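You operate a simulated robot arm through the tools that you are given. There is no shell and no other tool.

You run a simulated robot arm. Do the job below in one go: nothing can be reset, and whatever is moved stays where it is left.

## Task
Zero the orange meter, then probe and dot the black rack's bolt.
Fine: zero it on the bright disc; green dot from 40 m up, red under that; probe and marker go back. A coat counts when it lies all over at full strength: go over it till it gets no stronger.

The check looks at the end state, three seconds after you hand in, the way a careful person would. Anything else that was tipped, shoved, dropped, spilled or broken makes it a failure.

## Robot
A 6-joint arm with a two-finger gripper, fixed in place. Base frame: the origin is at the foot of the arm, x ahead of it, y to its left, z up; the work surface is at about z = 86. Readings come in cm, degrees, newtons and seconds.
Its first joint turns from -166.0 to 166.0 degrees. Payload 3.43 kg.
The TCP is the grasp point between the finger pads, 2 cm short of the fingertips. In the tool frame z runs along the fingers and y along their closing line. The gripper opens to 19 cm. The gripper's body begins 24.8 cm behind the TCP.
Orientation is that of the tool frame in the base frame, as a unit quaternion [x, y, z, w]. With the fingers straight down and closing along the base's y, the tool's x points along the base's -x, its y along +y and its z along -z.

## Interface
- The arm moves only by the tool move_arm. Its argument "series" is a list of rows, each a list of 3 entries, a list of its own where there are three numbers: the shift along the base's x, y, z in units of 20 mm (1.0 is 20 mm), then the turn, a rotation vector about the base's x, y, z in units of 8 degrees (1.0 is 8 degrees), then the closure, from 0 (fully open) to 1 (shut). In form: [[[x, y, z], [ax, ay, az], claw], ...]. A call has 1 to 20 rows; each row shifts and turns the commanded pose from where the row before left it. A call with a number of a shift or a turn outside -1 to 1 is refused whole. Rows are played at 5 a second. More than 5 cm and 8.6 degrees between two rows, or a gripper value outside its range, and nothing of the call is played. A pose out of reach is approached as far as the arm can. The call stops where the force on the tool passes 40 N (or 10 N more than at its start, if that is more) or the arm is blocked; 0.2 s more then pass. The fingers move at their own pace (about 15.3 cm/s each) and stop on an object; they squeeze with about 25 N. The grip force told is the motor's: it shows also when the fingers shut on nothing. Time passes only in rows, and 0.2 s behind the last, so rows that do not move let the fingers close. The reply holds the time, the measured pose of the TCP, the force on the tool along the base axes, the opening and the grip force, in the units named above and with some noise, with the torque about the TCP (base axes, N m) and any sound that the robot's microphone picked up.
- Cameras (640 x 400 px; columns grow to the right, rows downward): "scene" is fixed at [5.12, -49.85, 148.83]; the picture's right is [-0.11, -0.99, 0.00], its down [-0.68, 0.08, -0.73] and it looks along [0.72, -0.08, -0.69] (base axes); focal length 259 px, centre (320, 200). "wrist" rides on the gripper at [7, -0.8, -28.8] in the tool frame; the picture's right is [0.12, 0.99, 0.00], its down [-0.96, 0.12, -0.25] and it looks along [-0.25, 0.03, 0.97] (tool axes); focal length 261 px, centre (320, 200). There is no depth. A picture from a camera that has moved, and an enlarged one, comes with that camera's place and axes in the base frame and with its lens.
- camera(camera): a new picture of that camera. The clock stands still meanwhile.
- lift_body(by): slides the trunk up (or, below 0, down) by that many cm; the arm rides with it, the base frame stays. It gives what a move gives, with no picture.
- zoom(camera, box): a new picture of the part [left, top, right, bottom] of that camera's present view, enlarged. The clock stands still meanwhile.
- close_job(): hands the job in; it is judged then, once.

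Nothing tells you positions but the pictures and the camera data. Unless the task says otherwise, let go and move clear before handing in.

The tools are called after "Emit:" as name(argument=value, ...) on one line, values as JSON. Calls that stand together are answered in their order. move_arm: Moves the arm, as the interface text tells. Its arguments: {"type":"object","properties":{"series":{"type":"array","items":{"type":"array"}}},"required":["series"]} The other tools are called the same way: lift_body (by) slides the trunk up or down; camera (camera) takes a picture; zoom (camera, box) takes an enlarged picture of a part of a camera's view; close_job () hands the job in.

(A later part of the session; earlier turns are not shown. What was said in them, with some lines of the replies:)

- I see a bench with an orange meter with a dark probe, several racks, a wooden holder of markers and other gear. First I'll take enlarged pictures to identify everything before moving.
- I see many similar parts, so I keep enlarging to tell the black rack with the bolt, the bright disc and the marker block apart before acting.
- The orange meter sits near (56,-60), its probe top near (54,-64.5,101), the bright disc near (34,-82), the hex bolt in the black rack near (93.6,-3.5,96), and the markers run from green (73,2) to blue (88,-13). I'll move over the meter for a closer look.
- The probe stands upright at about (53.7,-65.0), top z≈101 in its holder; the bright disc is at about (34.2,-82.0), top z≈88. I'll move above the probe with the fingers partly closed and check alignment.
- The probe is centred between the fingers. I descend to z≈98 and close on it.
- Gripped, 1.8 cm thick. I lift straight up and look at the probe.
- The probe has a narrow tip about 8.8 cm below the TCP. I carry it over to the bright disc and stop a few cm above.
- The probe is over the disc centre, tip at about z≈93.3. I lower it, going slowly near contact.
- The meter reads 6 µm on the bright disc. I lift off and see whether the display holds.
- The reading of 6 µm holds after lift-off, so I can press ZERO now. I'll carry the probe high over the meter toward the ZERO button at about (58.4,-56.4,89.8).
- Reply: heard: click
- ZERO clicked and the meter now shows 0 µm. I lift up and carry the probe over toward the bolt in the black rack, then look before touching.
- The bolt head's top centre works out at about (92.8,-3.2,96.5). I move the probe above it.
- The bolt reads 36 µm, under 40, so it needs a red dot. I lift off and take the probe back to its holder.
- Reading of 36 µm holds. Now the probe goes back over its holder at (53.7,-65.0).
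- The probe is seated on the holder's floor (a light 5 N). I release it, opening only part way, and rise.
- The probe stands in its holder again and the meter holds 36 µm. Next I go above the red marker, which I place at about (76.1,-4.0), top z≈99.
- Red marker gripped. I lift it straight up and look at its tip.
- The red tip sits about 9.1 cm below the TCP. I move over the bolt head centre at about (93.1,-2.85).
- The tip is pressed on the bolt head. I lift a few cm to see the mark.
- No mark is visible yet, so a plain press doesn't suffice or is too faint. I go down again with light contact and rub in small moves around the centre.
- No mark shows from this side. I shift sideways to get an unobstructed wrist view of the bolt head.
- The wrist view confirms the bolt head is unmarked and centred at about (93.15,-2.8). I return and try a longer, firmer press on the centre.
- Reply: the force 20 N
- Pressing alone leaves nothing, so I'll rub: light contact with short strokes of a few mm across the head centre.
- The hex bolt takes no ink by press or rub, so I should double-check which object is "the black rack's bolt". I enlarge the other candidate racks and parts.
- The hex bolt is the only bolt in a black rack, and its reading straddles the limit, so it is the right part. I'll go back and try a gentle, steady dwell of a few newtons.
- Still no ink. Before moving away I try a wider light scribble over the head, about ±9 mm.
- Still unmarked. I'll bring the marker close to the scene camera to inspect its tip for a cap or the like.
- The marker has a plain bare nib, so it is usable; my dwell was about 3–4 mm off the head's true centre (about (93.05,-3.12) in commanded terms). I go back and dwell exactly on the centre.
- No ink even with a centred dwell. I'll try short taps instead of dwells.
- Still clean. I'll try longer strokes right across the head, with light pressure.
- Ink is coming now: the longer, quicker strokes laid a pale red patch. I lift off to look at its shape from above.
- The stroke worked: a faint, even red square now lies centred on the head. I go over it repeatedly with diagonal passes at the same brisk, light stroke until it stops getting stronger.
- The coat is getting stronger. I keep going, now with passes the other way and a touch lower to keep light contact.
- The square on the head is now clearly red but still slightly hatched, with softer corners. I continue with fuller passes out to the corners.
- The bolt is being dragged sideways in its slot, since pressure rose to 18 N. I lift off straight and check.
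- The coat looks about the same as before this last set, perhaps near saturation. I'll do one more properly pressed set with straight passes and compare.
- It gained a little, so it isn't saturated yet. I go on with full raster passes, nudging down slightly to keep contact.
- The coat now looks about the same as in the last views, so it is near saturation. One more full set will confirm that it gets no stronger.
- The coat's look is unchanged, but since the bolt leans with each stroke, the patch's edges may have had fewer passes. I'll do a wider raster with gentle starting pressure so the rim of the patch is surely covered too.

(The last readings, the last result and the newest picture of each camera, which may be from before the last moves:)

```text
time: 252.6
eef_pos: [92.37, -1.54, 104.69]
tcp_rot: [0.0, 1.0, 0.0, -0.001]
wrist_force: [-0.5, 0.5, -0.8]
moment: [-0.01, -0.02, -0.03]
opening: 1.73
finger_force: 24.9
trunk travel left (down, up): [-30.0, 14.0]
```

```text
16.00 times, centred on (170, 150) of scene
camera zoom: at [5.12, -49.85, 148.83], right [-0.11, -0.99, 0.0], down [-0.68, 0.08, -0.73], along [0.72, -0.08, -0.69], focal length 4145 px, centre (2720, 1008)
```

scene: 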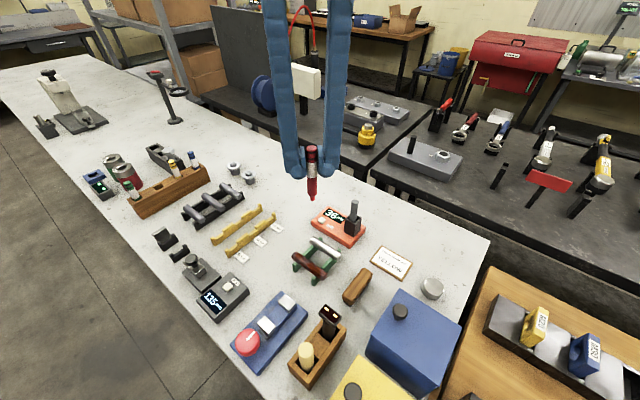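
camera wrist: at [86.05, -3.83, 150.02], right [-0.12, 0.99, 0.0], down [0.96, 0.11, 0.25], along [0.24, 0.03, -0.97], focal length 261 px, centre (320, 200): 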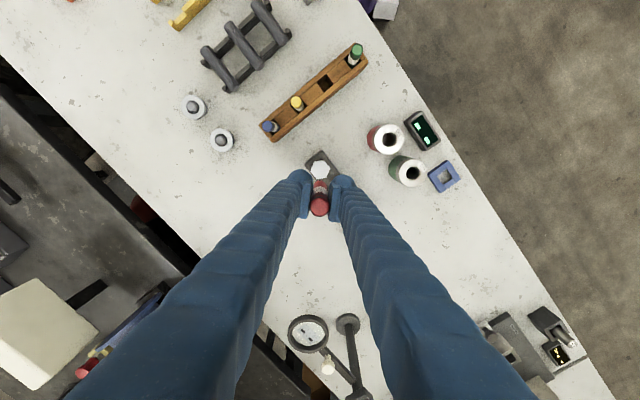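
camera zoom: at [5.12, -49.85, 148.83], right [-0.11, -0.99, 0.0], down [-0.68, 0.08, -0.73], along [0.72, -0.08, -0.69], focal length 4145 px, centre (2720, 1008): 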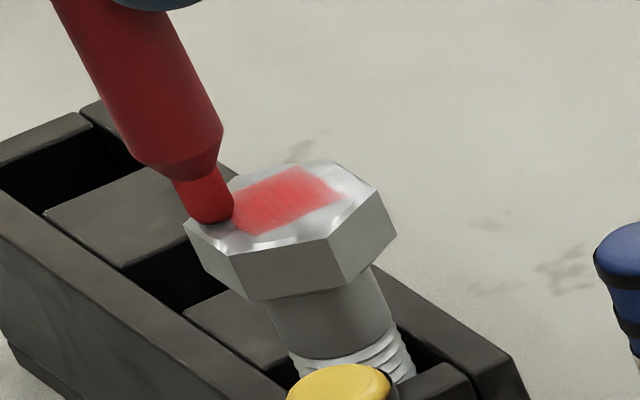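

Emit:
move_arm(series=[[[0, 0, -0.03], [0, 0, 0], 1], [[-0.194, -0.194, 0], [0, 0, 0], 1], [[0.17, -0.17, 0], [0, 0, 0], 1], [[0.17, -0.17, 0], [0, 0, 0], 1], [[0.17, -0.17, 0], [0, 0, 0], 1], [[0.17, -0.17, 0], [0, 0, 0], 1], [[0.17, -0.17, 0], [0, 0, 0], 1], [[-0.194, -0.194, 0], [0, 0, 0], 1], [[-0.17, 0.17, 0], [0, 0, 0], 1], [[-0.17, 0.17, 0], [0, 0, 0], 1], [[-0.17, 0.17, 0], [0, 0, 0], 1], [[-0.17, 0.17, 0], [0, 0, 0], 1], [[-0.17, 0.17, 0], [0, 0, 0], 1], [[-0.146, -0.131, 0], [0, 0, 0], 1], [[0.17, -0.17, 0], [0, 0, 0], 1], [[0.17, -0.17, 0], [0, 0, 0], 1], [[0.17, -0.17, 0], [0, 0, 0], 1], [[0.17, -0.17, 0], [0, 0, 0], 1], [[0.17, -0.17, 0], [0, 0, 0], 1]])

Emit:
zoom(camera="scene", box=[160, 142, 180, 157])

```text
time: 256.6
eef_pos: [93.08, -4.16, 104.67]
tcp_rot: [0.0, 1.0, 0.0, 0.0]
wrist_force: [0.0, 0.0, 2.8]
moment: [0.02, 0.03, 0.0]
opening: 1.77
finger_force: 24.7
trunk travel left (down, up): [-30.0, 14.0]
```

```text
16.00 times, centred on (170, 150) of scene
camera zoom: at [5.12, -49.85, 148.83], right [-0.11, -0.99, 0.0], down [-0.68, 0.08, -0.73], along [0.72, -0.08, -0.69], focal length 4145 px, centre (2720, 1008)
```

zoom: 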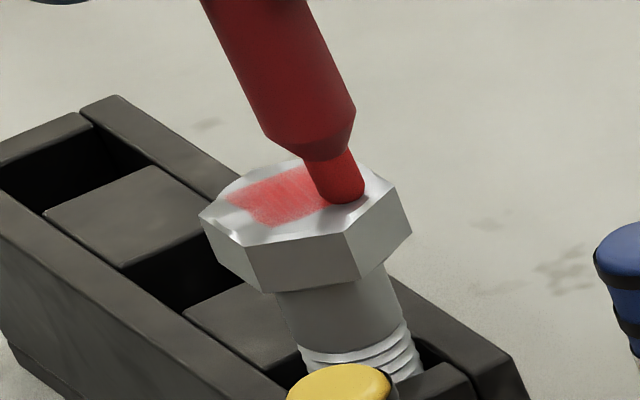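

Emit:
move_arm(series=[[[0, 0, 0.3], [0, 0, 0], 1], [[0, 0, 1], [0, 0, 0], 1], [[0, 0, 1], [0, 0, 0], 1], [[-0.07, 0.7, 1], [0, 0, 0], 1], [[0, 1, 0.7], [0, 0, 0], 1], [[0, 1, 0], [0, 0, 0], 1], [[0, 1, 0], [0, 0, 0], 1], [[0, 1, 0], [0, 0, 0], 1], [[0, 0, 0], [0, 0, 0], 1]])

Emit:
zoom(camera="wrist", box=[256, 150, 296, 180])

Emit:
zoom(camera="scene", box=[160, 142, 180, 157])

```text
time: 258.6
eef_pos: [92.93, 5.08, 112.56]
tcp_rot: [-0.001, 1.0, 0.0, -0.001]
wrist_force: [-0.2, 0.0, -1.0]
moment: [-0.04, -0.01, 0.01]
opening: 1.76
finger_force: 25.5
trunk travel left (down, up): [-30.0, 14.0]
```

```text
13.33 times, centred on (276, 165) of wrist
camera zoom: at [85.77, 4.28, 141.08], right [-0.12, 0.99, 0.0], down [0.96, 0.11, 0.25], along [0.24, 0.03, -0.97], focal length 3475 px, centre (907, 667)
```

zoom: 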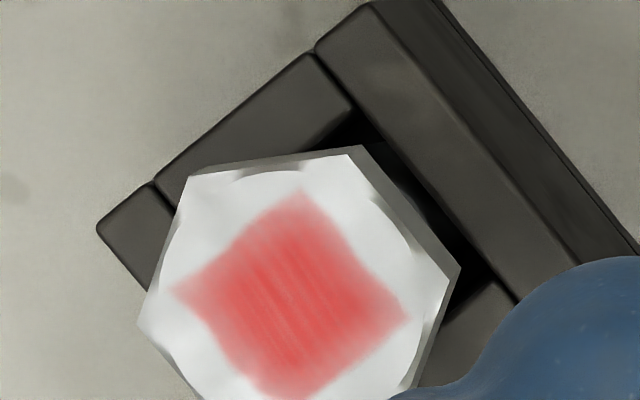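

```text
16.00 times, centred on (170, 150) of scene
camera zoom: at [5.12, -49.85, 148.83], right [-0.11, -0.99, 0.0], down [-0.68, 0.08, -0.73], along [0.72, -0.08, -0.69], focal length 4145 px, centre (2720, 1008)
```

zoom: 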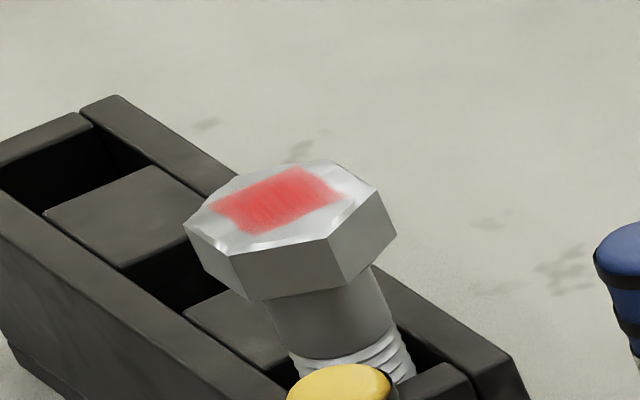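

It looks the same again but a touch more even. I'll do one last complete set the same gentle way, to be sure it no longer changes.

Emit:
move_arm(series=[[[0, -1, 0], [0, 0, 0], 1], [[0, -1, 0], [0, 0, 0], 1], [[0, -1, 0], [0, 0, 0], 1], [[0, -1, 0], [0, 0, 0], 1], [[0, 0, 0], [0, 0, 0], 1], [[0, 0, -1], [0, 0, 0], 1], [[0, 0, -1], [0, 0, 0], 1], [[0, 0, -1], [0, 0, 0], 1], [[0, 0, -0.85], [0, 0, 0], 1], [[0, 0, -0.11], [0, 0, 0], 1], [[0, 0, -0.03], [0, 0, 0], 1], [[0, 0, 0], [0, 0, 0], 1]])

Emit:
move_arm(series=[[[0, 0, -0.02], [0, 0, 0], 1], [[0, 0, 0], [0, 0, 0], 1]])

```text
time: 261.2
eef_pos: [92.86, -2.86, 104.64]
tcp_rot: [0.0, 1.0, 0.0, 0.0]
wrist_force: [0.2, -0.7, -0.4]
moment: [0.01, -0.01, 0.02]
opening: 1.74
finger_force: 25.1
trunk travel left (down, up): [-30.0, 14.0]
```

```text
time: 261.8
eef_pos: [92.76, -2.84, 104.59]
tcp_rot: [0.0, 1.0, 0.0, -0.001]
wrist_force: [-0.2, 0.3, 0.3]
moment: [-0.02, -0.04, -0.02]
opening: 1.77
finger_force: 25.2
trunk travel left (down, up): [-30.0, 14.0]
```

Emit:
move_arm(series=[[[0, 0, -0.03], [0, 0, 0], 1], [[0, 0, 0], [0, 0, 0], 1]])

Emit:
move_arm(series=[[[0, 0, -0.01], [0, 0, 0], 1], [[-0.012, -0.271, 0], [0, 0, 0], 1], [[-0.012, -0.271, 0], [0, 0, 0], 1], [[-0.012, -0.271, 0], [0, 0, 0], 1], [[0.17, 0.17, 0], [0, 0, 0], 1], [[0.17, 0.17, 0], [0, 0, 0], 1], [[0.17, 0.17, 0], [0, 0, 0], 1], [[0.17, 0.17, 0], [0, 0, 0], 1], [[0.17, 0.17, 0], [0, 0, 0], 1], [[-0.194, 0.194, 0], [0, 0, 0], 1], [[-0.184, -0.184, 0], [0, 0, 0], 1], [[-0.184, -0.184, 0], [0, 0, 0], 1], [[-0.184, -0.184, 0], [0, 0, 0], 1], [[-0.184, -0.184, 0], [0, 0, 0], 1], [[-0.184, -0.184, 0], [0, 0, 0], 1]])

Emit:
move_arm(series=[[[-0.194, 0.194, -0.01], [0, 0, 0], 1], [[0.165, 0.165, 0], [0, 0, 0], 1], [[0.165, 0.165, 0], [0, 0, 0], 1], [[0.165, 0.165, 0], [0, 0, 0], 1], [[0.165, 0.165, 0], [0, 0, 0], 1], [[0.165, 0.165, 0], [0, 0, 0], 1], [[0.165, 0.165, 0], [0, 0, 0], 1], [[-0.194, 0.194, 0], [0, 0, 0], 1], [[-0.165, -0.165, 0], [0, 0, 0], 1], [[-0.165, -0.165, 0], [0, 0, 0], 1], [[-0.165, -0.165, 0], [0, 0, 0], 1], [[-0.165, -0.165, 0], [0, 0, 0], 1], [[-0.165, -0.165, 0], [0, 0, 0], 1], [[-0.165, -0.165, 0], [0, 0, 0], 1]])

```text
time: 262.4
eef_pos: [92.91, -2.94, 104.45]
tcp_rot: [-0.001, 1.0, 0.0, 0.0]
wrist_force: [-0.4, 0.1, 4.0]
moment: [0.04, -0.01, 0.02]
opening: 1.75
finger_force: 25.0
trunk travel left (down, up): [-30.0, 14.0]
```

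```text
time: 265.6
eef_pos: [92.29, -4.26, 104.36]
tcp_rot: [0.001, 1.0, 0.0, 0.0]
wrist_force: [1.1, 0.8, 9.6]
moment: [0.1, -0.08, 0.04]
opening: 1.75
finger_force: 25.4
trunk travel left (down, up): [-30.0, 14.0]
```

```text
time: 268.6
eef_pos: [91.45, -3.57, 104.49]
tcp_rot: [0.0, 1.0, 0.0, -0.001]
wrist_force: [0.5, 0.0, 3.3]
moment: [0.01, -0.05, 0.01]
opening: 1.75
finger_force: 24.8
trunk travel left (down, up): [-30.0, 14.0]
```

Emit:
move_arm(series=[[[-0.1, 0.2, 0], [0, 0, 0], 1], [[0.17, 0.17, 0], [0, 0, 0], 1], [[0.17, 0.17, 0], [0, 0, 0], 1], [[0.17, 0.17, 0], [0, 0, 0], 1], [[0.17, 0.17, 0], [0, 0, 0], 1], [[0.17, 0.17, 0], [0, 0, 0], 1], [[0.184, -0.184, 0], [0, 0, 0], 1], [[0.184, -0.184, 0], [0, 0, 0], 1], [[0.184, -0.184, 0], [0, 0, 0], 1], [[0.184, -0.184, 0], [0, 0, 0], 1], [[-0.194, -0.194, -0.01], [0, 0, 0], 1], [[-0.17, 0.17, 0], [0, 0, 0], 1], [[-0.17, 0.17, 0], [0, 0, 0], 1], [[-0.17, 0.17, 0], [0, 0, 0], 1], [[-0.17, 0.17, 0], [0, 0, 0], 1], [[-0.17, 0.17, 0], [0, 0, 0], 1]])

Emit:
move_arm(series=[[[0, 0, -0.02], [0, 0, 0], 1], [[-0.194, -0.194, 0], [0, 0, 0], 1], [[0.17, -0.17, 0], [0, 0, 0], 1], [[0.17, -0.17, 0], [0, 0, 0], 1], [[0.17, -0.17, 0], [0, 0, 0], 1], [[0.17, -0.17, 0], [0, 0, 0], 1], [[0.17, -0.17, 0], [0, 0, 0], 1], [[-0.194, -0.194, 0], [0, 0, 0], 1], [[-0.17, 0.17, 0], [0, 0, 0], 1], [[-0.17, 0.17, 0], [0, 0, 0], 1], [[-0.17, 0.17, 0], [0, 0, 0], 1], [[-0.17, 0.17, 0], [0, 0, 0], 1], [[-0.17, 0.17, 0], [0, 0, 0], 1], [[-0.146, -0.131, 0], [0, 0, 0], 1], [[0.17, -0.17, 0], [0, 0, 0], 1], [[0.17, -0.17, 0], [0, 0, 0], 1], [[0.17, -0.17, 0], [0, 0, 0], 1], [[0.17, -0.17, 0], [0, 0, 0], 1], [[0.17, -0.17, 0], [0, 0, 0], 1]])

Emit:
move_arm(series=[[[0, 0, 0.3], [0, 0, 0], 1], [[0, 0, 1], [0, 0, 0], 1], [[0, 0, 1], [0, 0, 0], 1], [[-0.07, 0.7, 1], [0, 0, 0], 1], [[0, 1, 0.7], [0, 0, 0], 1], [[0, 1, 0], [0, 0, 0], 1], [[0, 1, 0], [0, 0, 0], 1], [[0, 1, 0], [0, 0, 0], 1], [[0, 0, 0], [0, 0, 0], 1]])

Emit:
zoom(camera="wrist", box=[256, 150, 296, 180])

Emit:
zoom(camera="scene", box=[160, 142, 180, 157])

```text
time: 272.0
eef_pos: [92.34, -1.54, 104.45]
tcp_rot: [-0.001, 1.0, 0.0, 0.0]
wrist_force: [1.2, 0.0, 4.8]
moment: [-0.02, -0.06, 0.02]
opening: 1.76
finger_force: 25.1
trunk travel left (down, up): [-30.0, 14.0]
```

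```text
time: 276.0
eef_pos: [93.14, -4.34, 104.38]
tcp_rot: [0.0, 1.0, 0.0, -0.002]
wrist_force: [0.2, 0.4, -0.4]
moment: [-0.03, -0.01, 0.01]
opening: 1.73
finger_force: 24.8
trunk travel left (down, up): [-30.0, 14.0]
```

```text
time: 278.0
eef_pos: [92.87, 5.21, 112.42]
tcp_rot: [0.0, 1.0, 0.0, -0.001]
wrist_force: [-0.6, 0.2, 0.5]
moment: [-0.03, 0.01, 0.0]
opening: 1.76
finger_force: 25.0
trunk travel left (down, up): [-30.0, 14.0]
```

```text
13.33 times, centred on (276, 165) of wrist
camera zoom: at [85.83, 4.3, 141.0], right [-0.12, 0.99, 0.0], down [0.96, 0.12, 0.25], along [0.24, 0.03, -0.97], focal length 3475 px, centre (907, 667)
```

zoom: 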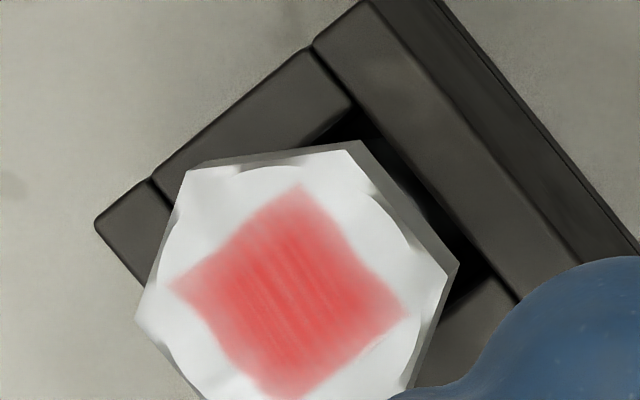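

```text
16.00 times, centred on (170, 150) of scene
camera zoom: at [5.12, -49.85, 148.83], right [-0.11, -0.99, 0.0], down [-0.68, 0.08, -0.73], along [0.72, -0.08, -0.69], focal length 4145 px, centre (2720, 1008)
```

zoom: 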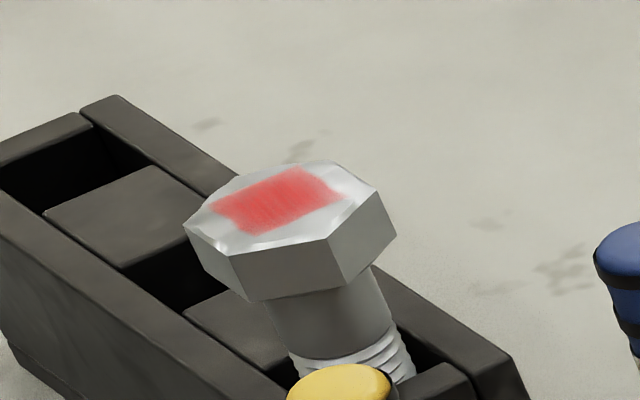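

The coat is unchanged after another full set, so it is at full strength, and the bolt stands in its slot as before. Now I take the marker back over its slot in the wooden block at (75.9,-3.96).

Emit:
move_arm(series=[[[0, 0, 0.9], [0, 0, 0], 1], [[0, 0, 0.9], [0, 0, 0], 1], [[-0.949, -0.491, 0], [0, 0, 0], 1], [[-0.949, -0.491, 0], [0, 0, 0], 1], [[-0.949, -0.491, 0], [0, 0, 0], 1], [[-0.949, -0.491, 0], [0, 0, 0], 1], [[-0.949, -0.491, 0], [0, 0, 0], 1], [[-0.949, -0.491, 0], [0, 0, 0], 1], [[-0.949, -0.491, 0], [0, 0, 0], 1], [[-0.949, -0.491, 0], [0, 0, 0], 1], [[-0.948, -0.492, 0], [0, 0, 0], 1], [[0, 0, 0], [0, 0, 0], 1], [[0, 0, 0], [0, 0, 0], 1]])

Emit:
zoom(camera="wrist", box=[272, 140, 368, 220])

Emit:
zoom(camera="scene", box=[110, 100, 210, 210])

```text
time: 280.8
eef_pos: [75.66, -3.72, 116.15]
tcp_rot: [0.0, 1.0, 0.0, -0.001]
wrist_force: [0.0, 1.2, 0.1]
moment: [-0.03, -0.03, -0.01]
opening: 1.74
finger_force: 24.9
trunk travel left (down, up): [-30.0, 14.0]
```

```text
5.00 times, centred on (320, 180) of wrist
camera zoom: at [68.68, -4.63, 144.66], right [-0.12, 0.99, 0.0], down [0.96, 0.12, 0.25], along [0.24, 0.03, -0.97], focal length 1303 px, centre (320, 300)
```

zoom: 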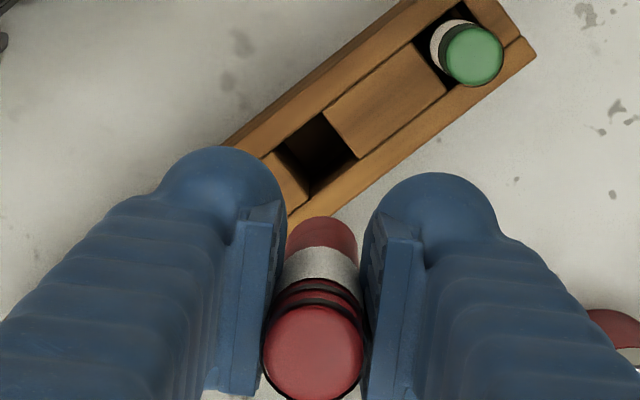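

```text
3.64 times, centred on (160, 155) of scene
camera zoom: at [5.12, -49.85, 148.83], right [-0.11, -0.99, 0.0], down [-0.68, 0.08, -0.73], along [0.72, -0.08, -0.69], focal length 942 px, centre (902, 364)
```

zoom: 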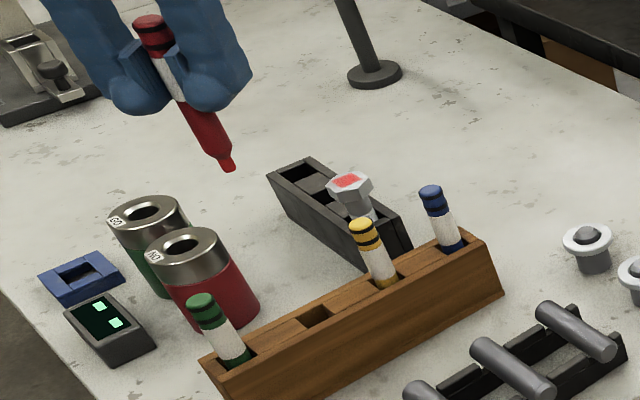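

Emit:
move_arm(series=[[[0, 0, -1], [0, 0, 0], 1], [[0, 0, -1], [0, 0, 0], 1], [[0, 0, -1], [0, 0, 0], 1], [[0, 0, -1], [0, 0, 0], 1], [[0, 0, -1], [0, 0, 0], 1], [[0, 0, -1], [0, 0, 0], 1], [[0, 0, -1], [0, 0, 0], 1], [[0, 0, 0], [0, 0, 0], 1]])

Emit:
zoom(camera="scene", box=[130, 150, 180, 200])

Emit:
zoom(camera="wrist", box=[288, 150, 352, 210])

```text
time: 282.6
eef_pos: [75.61, -3.77, 102.03]
tcp_rot: [0.0, 1.0, 0.0, 0.001]
wrist_force: [-0.1, 0.2, -0.3]
moment: [0.04, 0.01, -0.01]
opening: 1.74
finger_force: 25.1
trunk travel left (down, up): [-30.0, 14.0]
```

```text
8.00 times, centred on (155, 175) of scene
camera zoom: at [5.12, -49.85, 148.83], right [-0.11, -0.99, 0.0], down [-0.68, 0.08, -0.73], along [0.72, -0.08, -0.69], focal length 2072 px, centre (1640, 400)
```

zoom: 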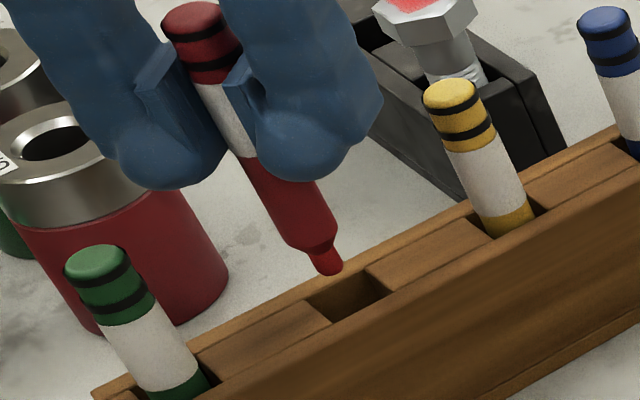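

```text
6.67 times, centred on (320, 180) of wrist
camera zoom: at [68.66, -4.67, 130.59], right [-0.12, 0.99, 0.0], down [0.96, 0.12, 0.25], along [0.25, 0.03, -0.97], focal length 1738 px, centre (320, 333)
```

zoom: 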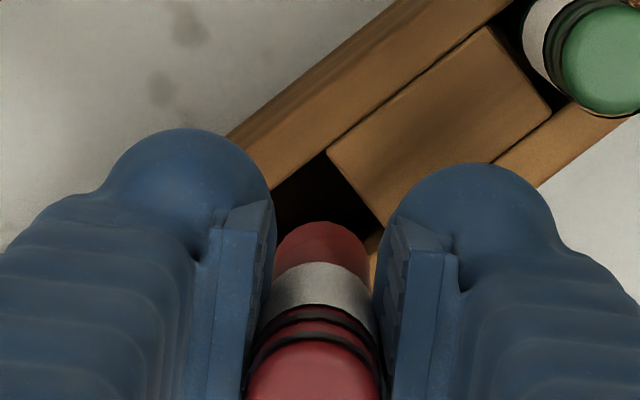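

Emit:
move_arm(series=[[[0.05, -0.05, -0.3], [0, 0, 0], 1], [[0, 0, -0.4], [0, 0, 0], 1], [[0, 0, -0.4], [0, 0, 0], 1], [[0, 0, 0], [0, 0, 0], 1]])

Emit:
zoom(camera="scene", box=[130, 150, 180, 200])

```text
time: 283.6
eef_pos: [75.85, -3.78, 99.84]
tcp_rot: [0.001, 1.0, 0.0, -0.001]
wrist_force: [-0.7, -0.5, 0.0]
moment: [0.0, -0.01, 0.0]
opening: 1.73
finger_force: 25.1
trunk travel left (down, up): [-30.0, 14.0]
```

```text
8.00 times, centred on (155, 175) of scene
camera zoom: at [5.12, -49.85, 148.83], right [-0.11, -0.99, 0.0], down [-0.68, 0.08, -0.73], along [0.72, -0.08, -0.69], focal length 2072 px, centre (1640, 400)
```

zoom: 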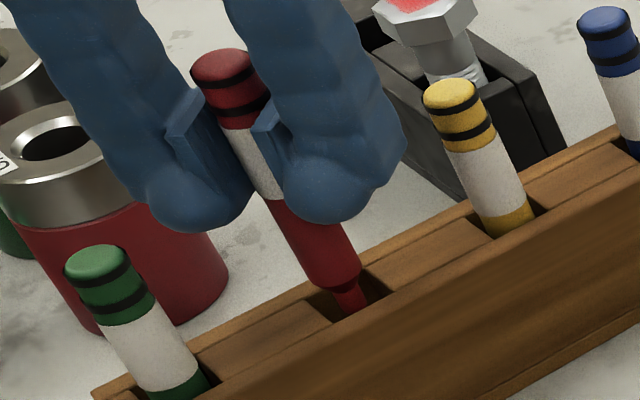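

Emit:
move_arm(series=[[[0, 0, -0.3], [0, 0, 0], 1], [[0, 0, -0.3], [0, 0, 0], 1], [[0, 0, -0.3], [0, 0, 0], 1], [[0, 0, -0.3], [0, 0, 0], 1], [[0, 0, -0.3], [0, 0, 0], 1], [[0, 0, 0], [0, 0, 0], 1]])

Emit:
zoom(camera="scene", box=[130, 150, 180, 200])

Emit:
zoom(camera="wrist", box=[256, 150, 384, 230])

```text
time: 285.0
eef_pos: [76.01, -3.84, 96.86]
tcp_rot: [0.0, 1.0, -0.001, -0.001]
wrist_force: [-3.0, -0.9, 0.7]
moment: [-0.12, 0.19, -0.01]
opening: 1.72
finger_force: 24.9
trunk travel left (down, up): [-30.0, 14.0]
```

```text
8.00 times, centred on (155, 175) of scene
camera zoom: at [5.12, -49.85, 148.83], right [-0.11, -0.99, 0.0], down [-0.68, 0.08, -0.73], along [0.72, -0.08, -0.69], focal length 2072 px, centre (1640, 400)
```

zoom: 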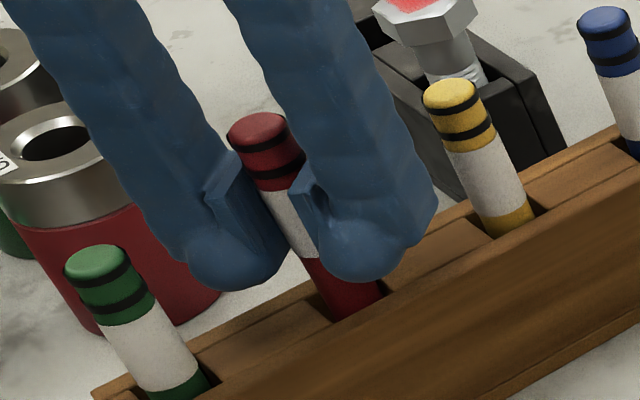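

```text
5.00 times, centred on (320, 190) of wrist
camera zoom: at [68.84, -4.72, 125.43], right [-0.12, 0.99, 0.0], down [0.96, 0.12, 0.25], along [0.24, 0.03, -0.97], focal length 1303 px, centre (320, 250)
```

zoom: 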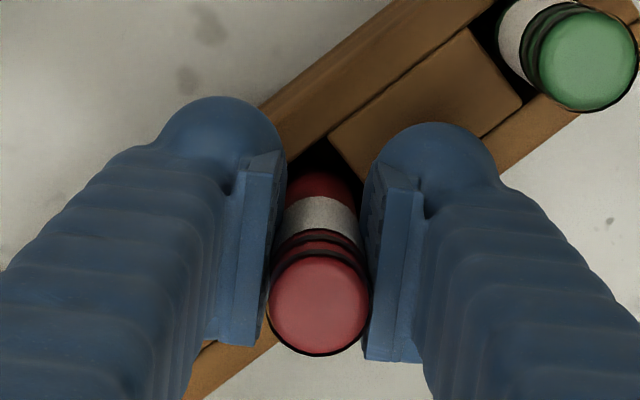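

Emit:
move_arm(series=[[[-0.05, 0.03, 0], [0, 0, 0], 1], [[0, 0, -0.2], [0, 0, 0], 1], [[0, 0, -0.15], [0, 0, 0], 1], [[0, 0, 0], [0, 0, 0], 1]])

Emit:
zoom(camera="scene", box=[130, 150, 180, 200])

```text
time: 286.0
eef_pos: [75.86, -3.88, 96.25]
tcp_rot: [0.0, 1.0, 0.0, -0.001]
wrist_force: [-0.5, -0.4, -0.2]
moment: [-0.01, 0.02, 0.04]
opening: 1.74
finger_force: 25.3
trunk travel left (down, up): [-30.0, 14.0]
```

```text
8.00 times, centred on (155, 175) of scene
camera zoom: at [5.12, -49.85, 148.83], right [-0.11, -0.99, 0.0], down [-0.68, 0.08, -0.73], along [0.72, -0.08, -0.69], focal length 2072 px, centre (1640, 400)
```

zoom: 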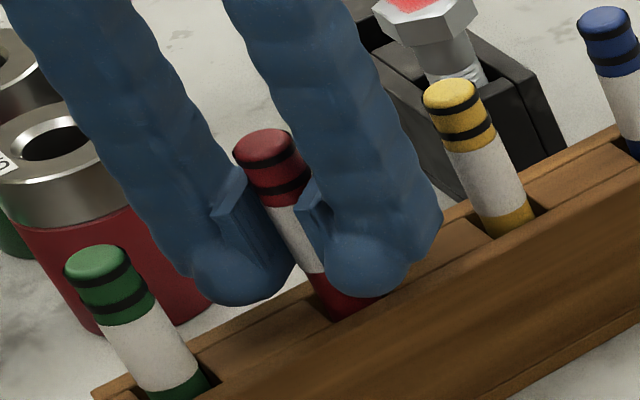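

Emit:
move_arm(series=[[[0, 0, -0.1], [0, 0, 0], 1], [[0, 0, -0.1], [0, 0, 0], 1], [[0, 0, 0], [0, 0, 0], 1]])

Emit:
zoom(camera="scene", box=[140, 165, 165, 190])

```text
time: 286.8
eef_pos: [75.89, -3.69, 95.71]
tcp_rot: [0.0, 1.0, 0.0, 0.0]
wrist_force: [-0.3, 0.7, -1.2]
moment: [-0.01, 0.03, -0.01]
opening: 1.74
finger_force: 24.7
trunk travel left (down, up): [-30.0, 14.0]
```

```text
16.00 times, centred on (152, 178) of scene
camera zoom: at [5.12, -49.85, 148.83], right [-0.11, -0.99, 0.0], down [-0.68, 0.08, -0.73], along [0.72, -0.08, -0.69], focal length 4145 px, centre (3000, 560)
```

zoom: 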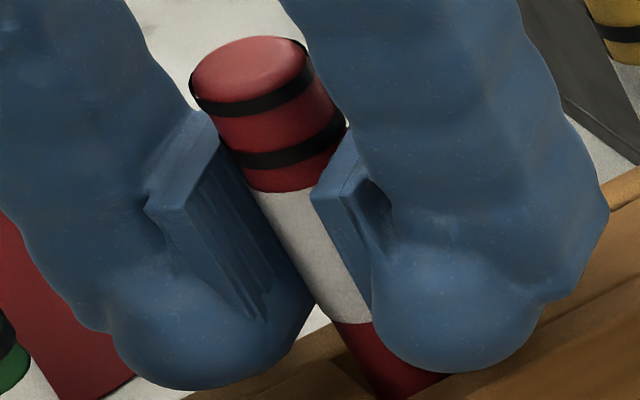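

Close enough to the slot floor; I open the fingers and let it settle the last few millimetres, then rise.

Emit:
move_arm(series=[[[0, 0, 0], [0, 0, 0], 0.85], [[0, 0, 0], [0, 0, 0], 0.75], [[0, 0, 0], [0, 0, 0], 0.7], [[0, 0, 0], [0, 0, 0], 0.7]])

Emit:
zoom(camera="scene", box=[120, 140, 200, 200])

Emit:
zoom(camera="wrist", box=[256, 150, 384, 230])

```text
time: 287.8
eef_pos: [75.88, -3.63, 95.73]
tcp_rot: [-0.001, 1.0, -0.001, -0.002]
wrist_force: [0.2, 0.0, 0.0]
moment: [0.01, 0.01, -0.02]
opening: 5.69
finger_force: 0.1
trunk travel left (down, up): [-30.0, 14.0]
```

```text
6.67 times, centred on (160, 170) of scene
camera zoom: at [5.12, -49.85, 148.83], right [-0.11, -0.99, 0.0], down [-0.68, 0.08, -0.73], along [0.72, -0.08, -0.69], focal length 1727 px, centre (1387, 400)
```

zoom: 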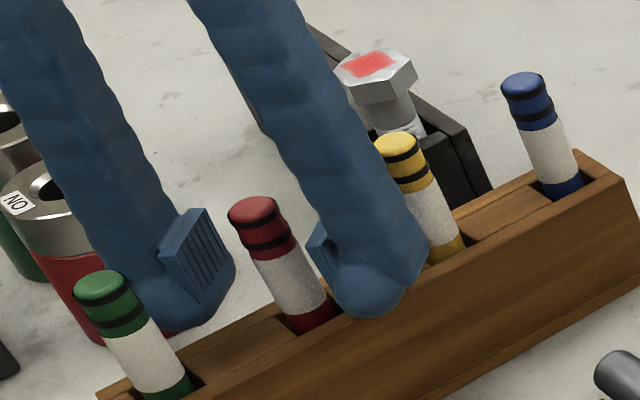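

```text
5.00 times, centred on (320, 190) of wrist
camera zoom: at [68.71, -4.57, 124.32], right [-0.12, 0.99, 0.0], down [0.96, 0.12, 0.25], along [0.24, 0.03, -0.97], focal length 1303 px, centre (320, 250)
```

zoom: 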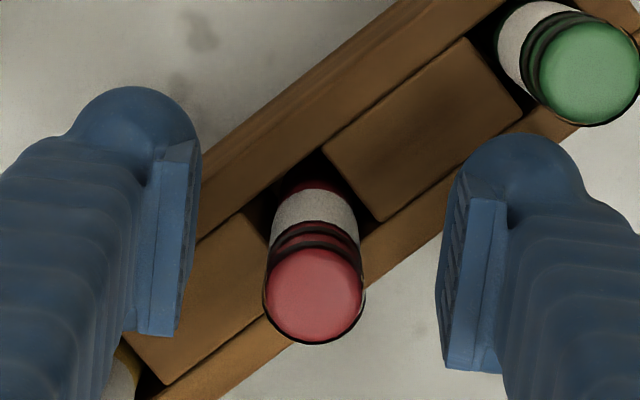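

The marker stands fully seated like its neighbours. I rise clear and check the whole scene.

Emit:
move_arm(series=[[[0, 0, 0.5], [0, 0, 0], 0.7], [[0, 0, 1], [0, 0, 0], 0.7], [[0, 0, 1], [0, 0, 0], 0.7], [[0, 0, 1], [0, 0, 0], 0.7], [[0, 0, 1], [0, 0, 0], 0.7], [[0, 0, 1], [0, 0, 0], 0.7], [[0, 0, 1], [0, 0, 0], 0.7], [[0, 0, 1], [0, 0, 0], 0.7], [[0, 0, 1], [0, 0, 0], 0.7], [[0, 0, 1], [0, 0, 0], 0.7], [[0, 0, 1], [0, 0, 0], 0.7], [[0, 0, 1], [0, 0, 0], 0.7], [[0, 0, 1], [0, 0, 0], 0.7], [[0, 0, 0], [0, 0, 0], 0.7]])

Emit:
camera(camera="scene")

Emit:
camera(camera="wrist")

Emit:
zoom(camera="scene", box=[80, 130, 260, 240])

Emit:
zoom(camera="scene", box=[290, 180, 450, 310])

Emit:
zoom(camera="scene", box=[160, 142, 180, 157])

Emit:
zoom(camera="wrist", box=[290, 210, 350, 270])

```text
time: 290.8
eef_pos: [75.78, -3.8, 120.78]
tcp_rot: [0.0, 1.0, 0.001, -0.002]
wrist_force: [0.7, 0.4, -0.6]
moment: [0.01, 0.01, 0.01]
opening: 5.72
finger_force: 0.0
trunk travel left (down, up): [-30.0, 14.0]
```

```text
taken
```

scene: 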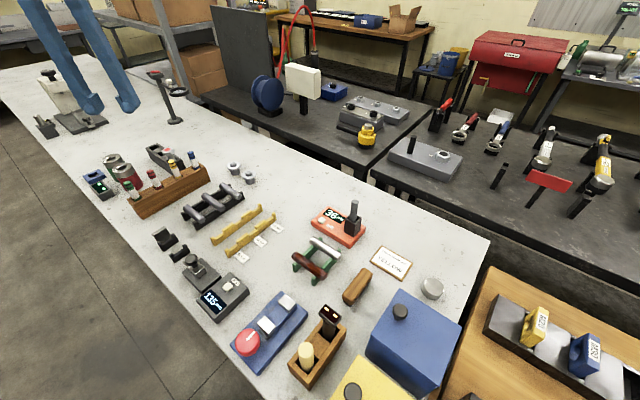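

```text
taken
camera wrist: at [68.8, -4.69, 149.26], right [-0.12, 0.99, 0.0], down [0.96, 0.12, 0.25], along [0.24, 0.03, -0.97], focal length 261 px, centre (320, 200)
```

wrist: 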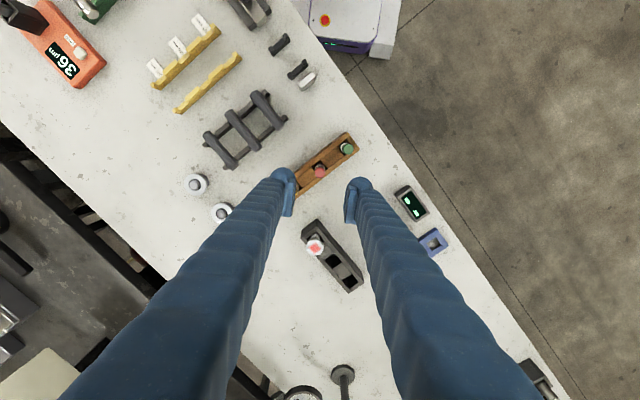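

```text
3.56 times, centred on (170, 185) of scene
camera zoom: at [5.12, -49.85, 148.83], right [-0.11, -0.99, 0.0], down [-0.68, 0.08, -0.73], along [0.72, -0.08, -0.69], focal length 921 px, centre (853, 253)
```

zoom: 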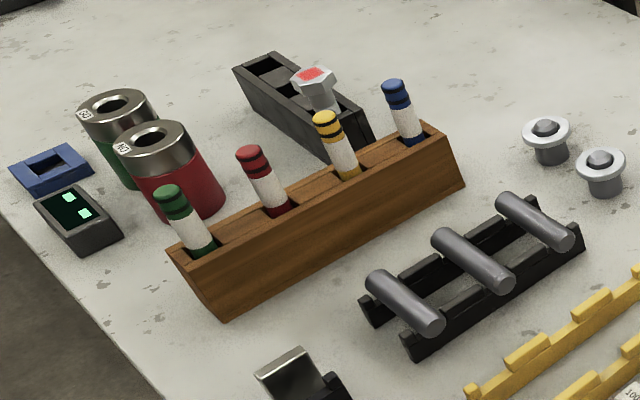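

```text
3.08 times, centred on (370, 245) of scene
camera zoom: at [5.12, -49.85, 148.83], right [-0.11, -0.99, 0.0], down [-0.68, 0.08, -0.73], along [0.72, -0.08, -0.69], focal length 797 px, centre (166, 62)
```

zoom: 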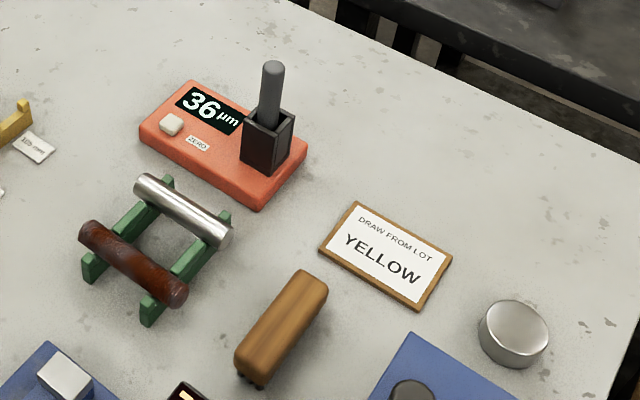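

```text
16.00 times, centred on (170, 150) of scene
camera zoom: at [5.12, -49.85, 148.83], right [-0.11, -0.99, 0.0], down [-0.68, 0.08, -0.73], along [0.72, -0.08, -0.69], focal length 4145 px, centre (2720, 1008)
```

zoom: 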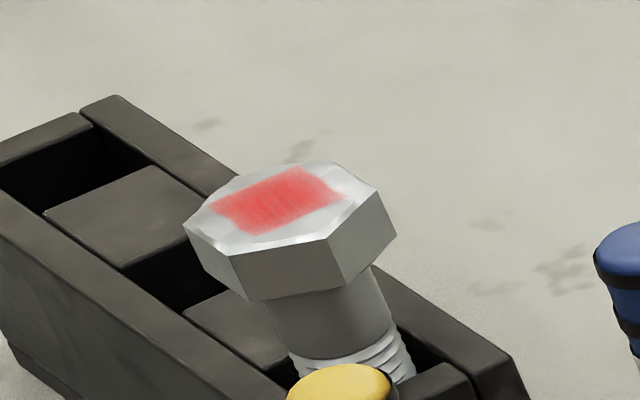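

```text
6.67 times, centred on (320, 240) of wrist
camera zoom: at [68.8, -4.69, 149.26], right [-0.12, 0.99, 0.0], down [0.96, 0.12, 0.25], along [0.24, 0.03, -0.97], focal length 1738 px, centre (320, -67)
```

zoom: 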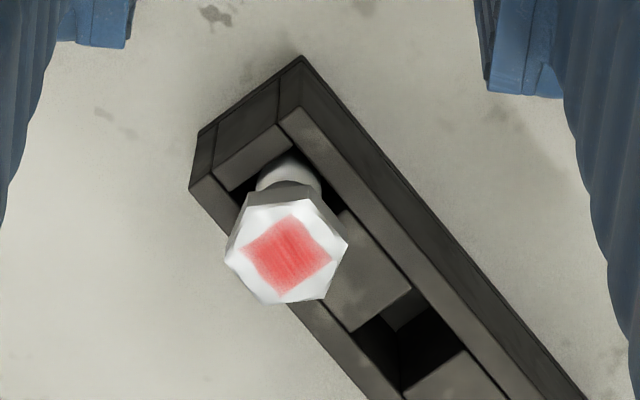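

The orange meter was zeroed on the bright disc (6 µm became 0). The bolt in the black rack then read 36 µm, so it has a red coat on its head. Further passes no longer made the coat stronger.

The probe and the red marker are back in their holders, the gripper is empty and well clear, and nothing else looks disturbed. I hand in now.

Emit:
close_job()

```text
The job is handed in.
```

I zeroed the orange meter on the bright disc, probed the black rack's bolt, and marked it red. The job is handed in.

- **Zero:** the disc read 6 µm, and pressing ZERO brought the display to 0.
- **Probe:** the bolt read 36 µm, under 40, so it takes red.
- **Mark:** the ink came out as a red square about 2 cm across in the middle of the bolt head. The last two full sets of passes made no visible difference. Fine stroke lines still show in it and its corners fade a little, so I judged full strength by eye only.
- **Put back:** the probe is in its holder and the red marker is in its slot in the wooden block. The marker slid about 1.4 cm up in the grip while I was rubbing, so it dropped the last few millimetres into the slot. It now stands level with the others.

The bolt leaned in its slot during the strokes but came back to its place. In the last pictures nothing else looks moved, and the arm is empty and well above the bench.
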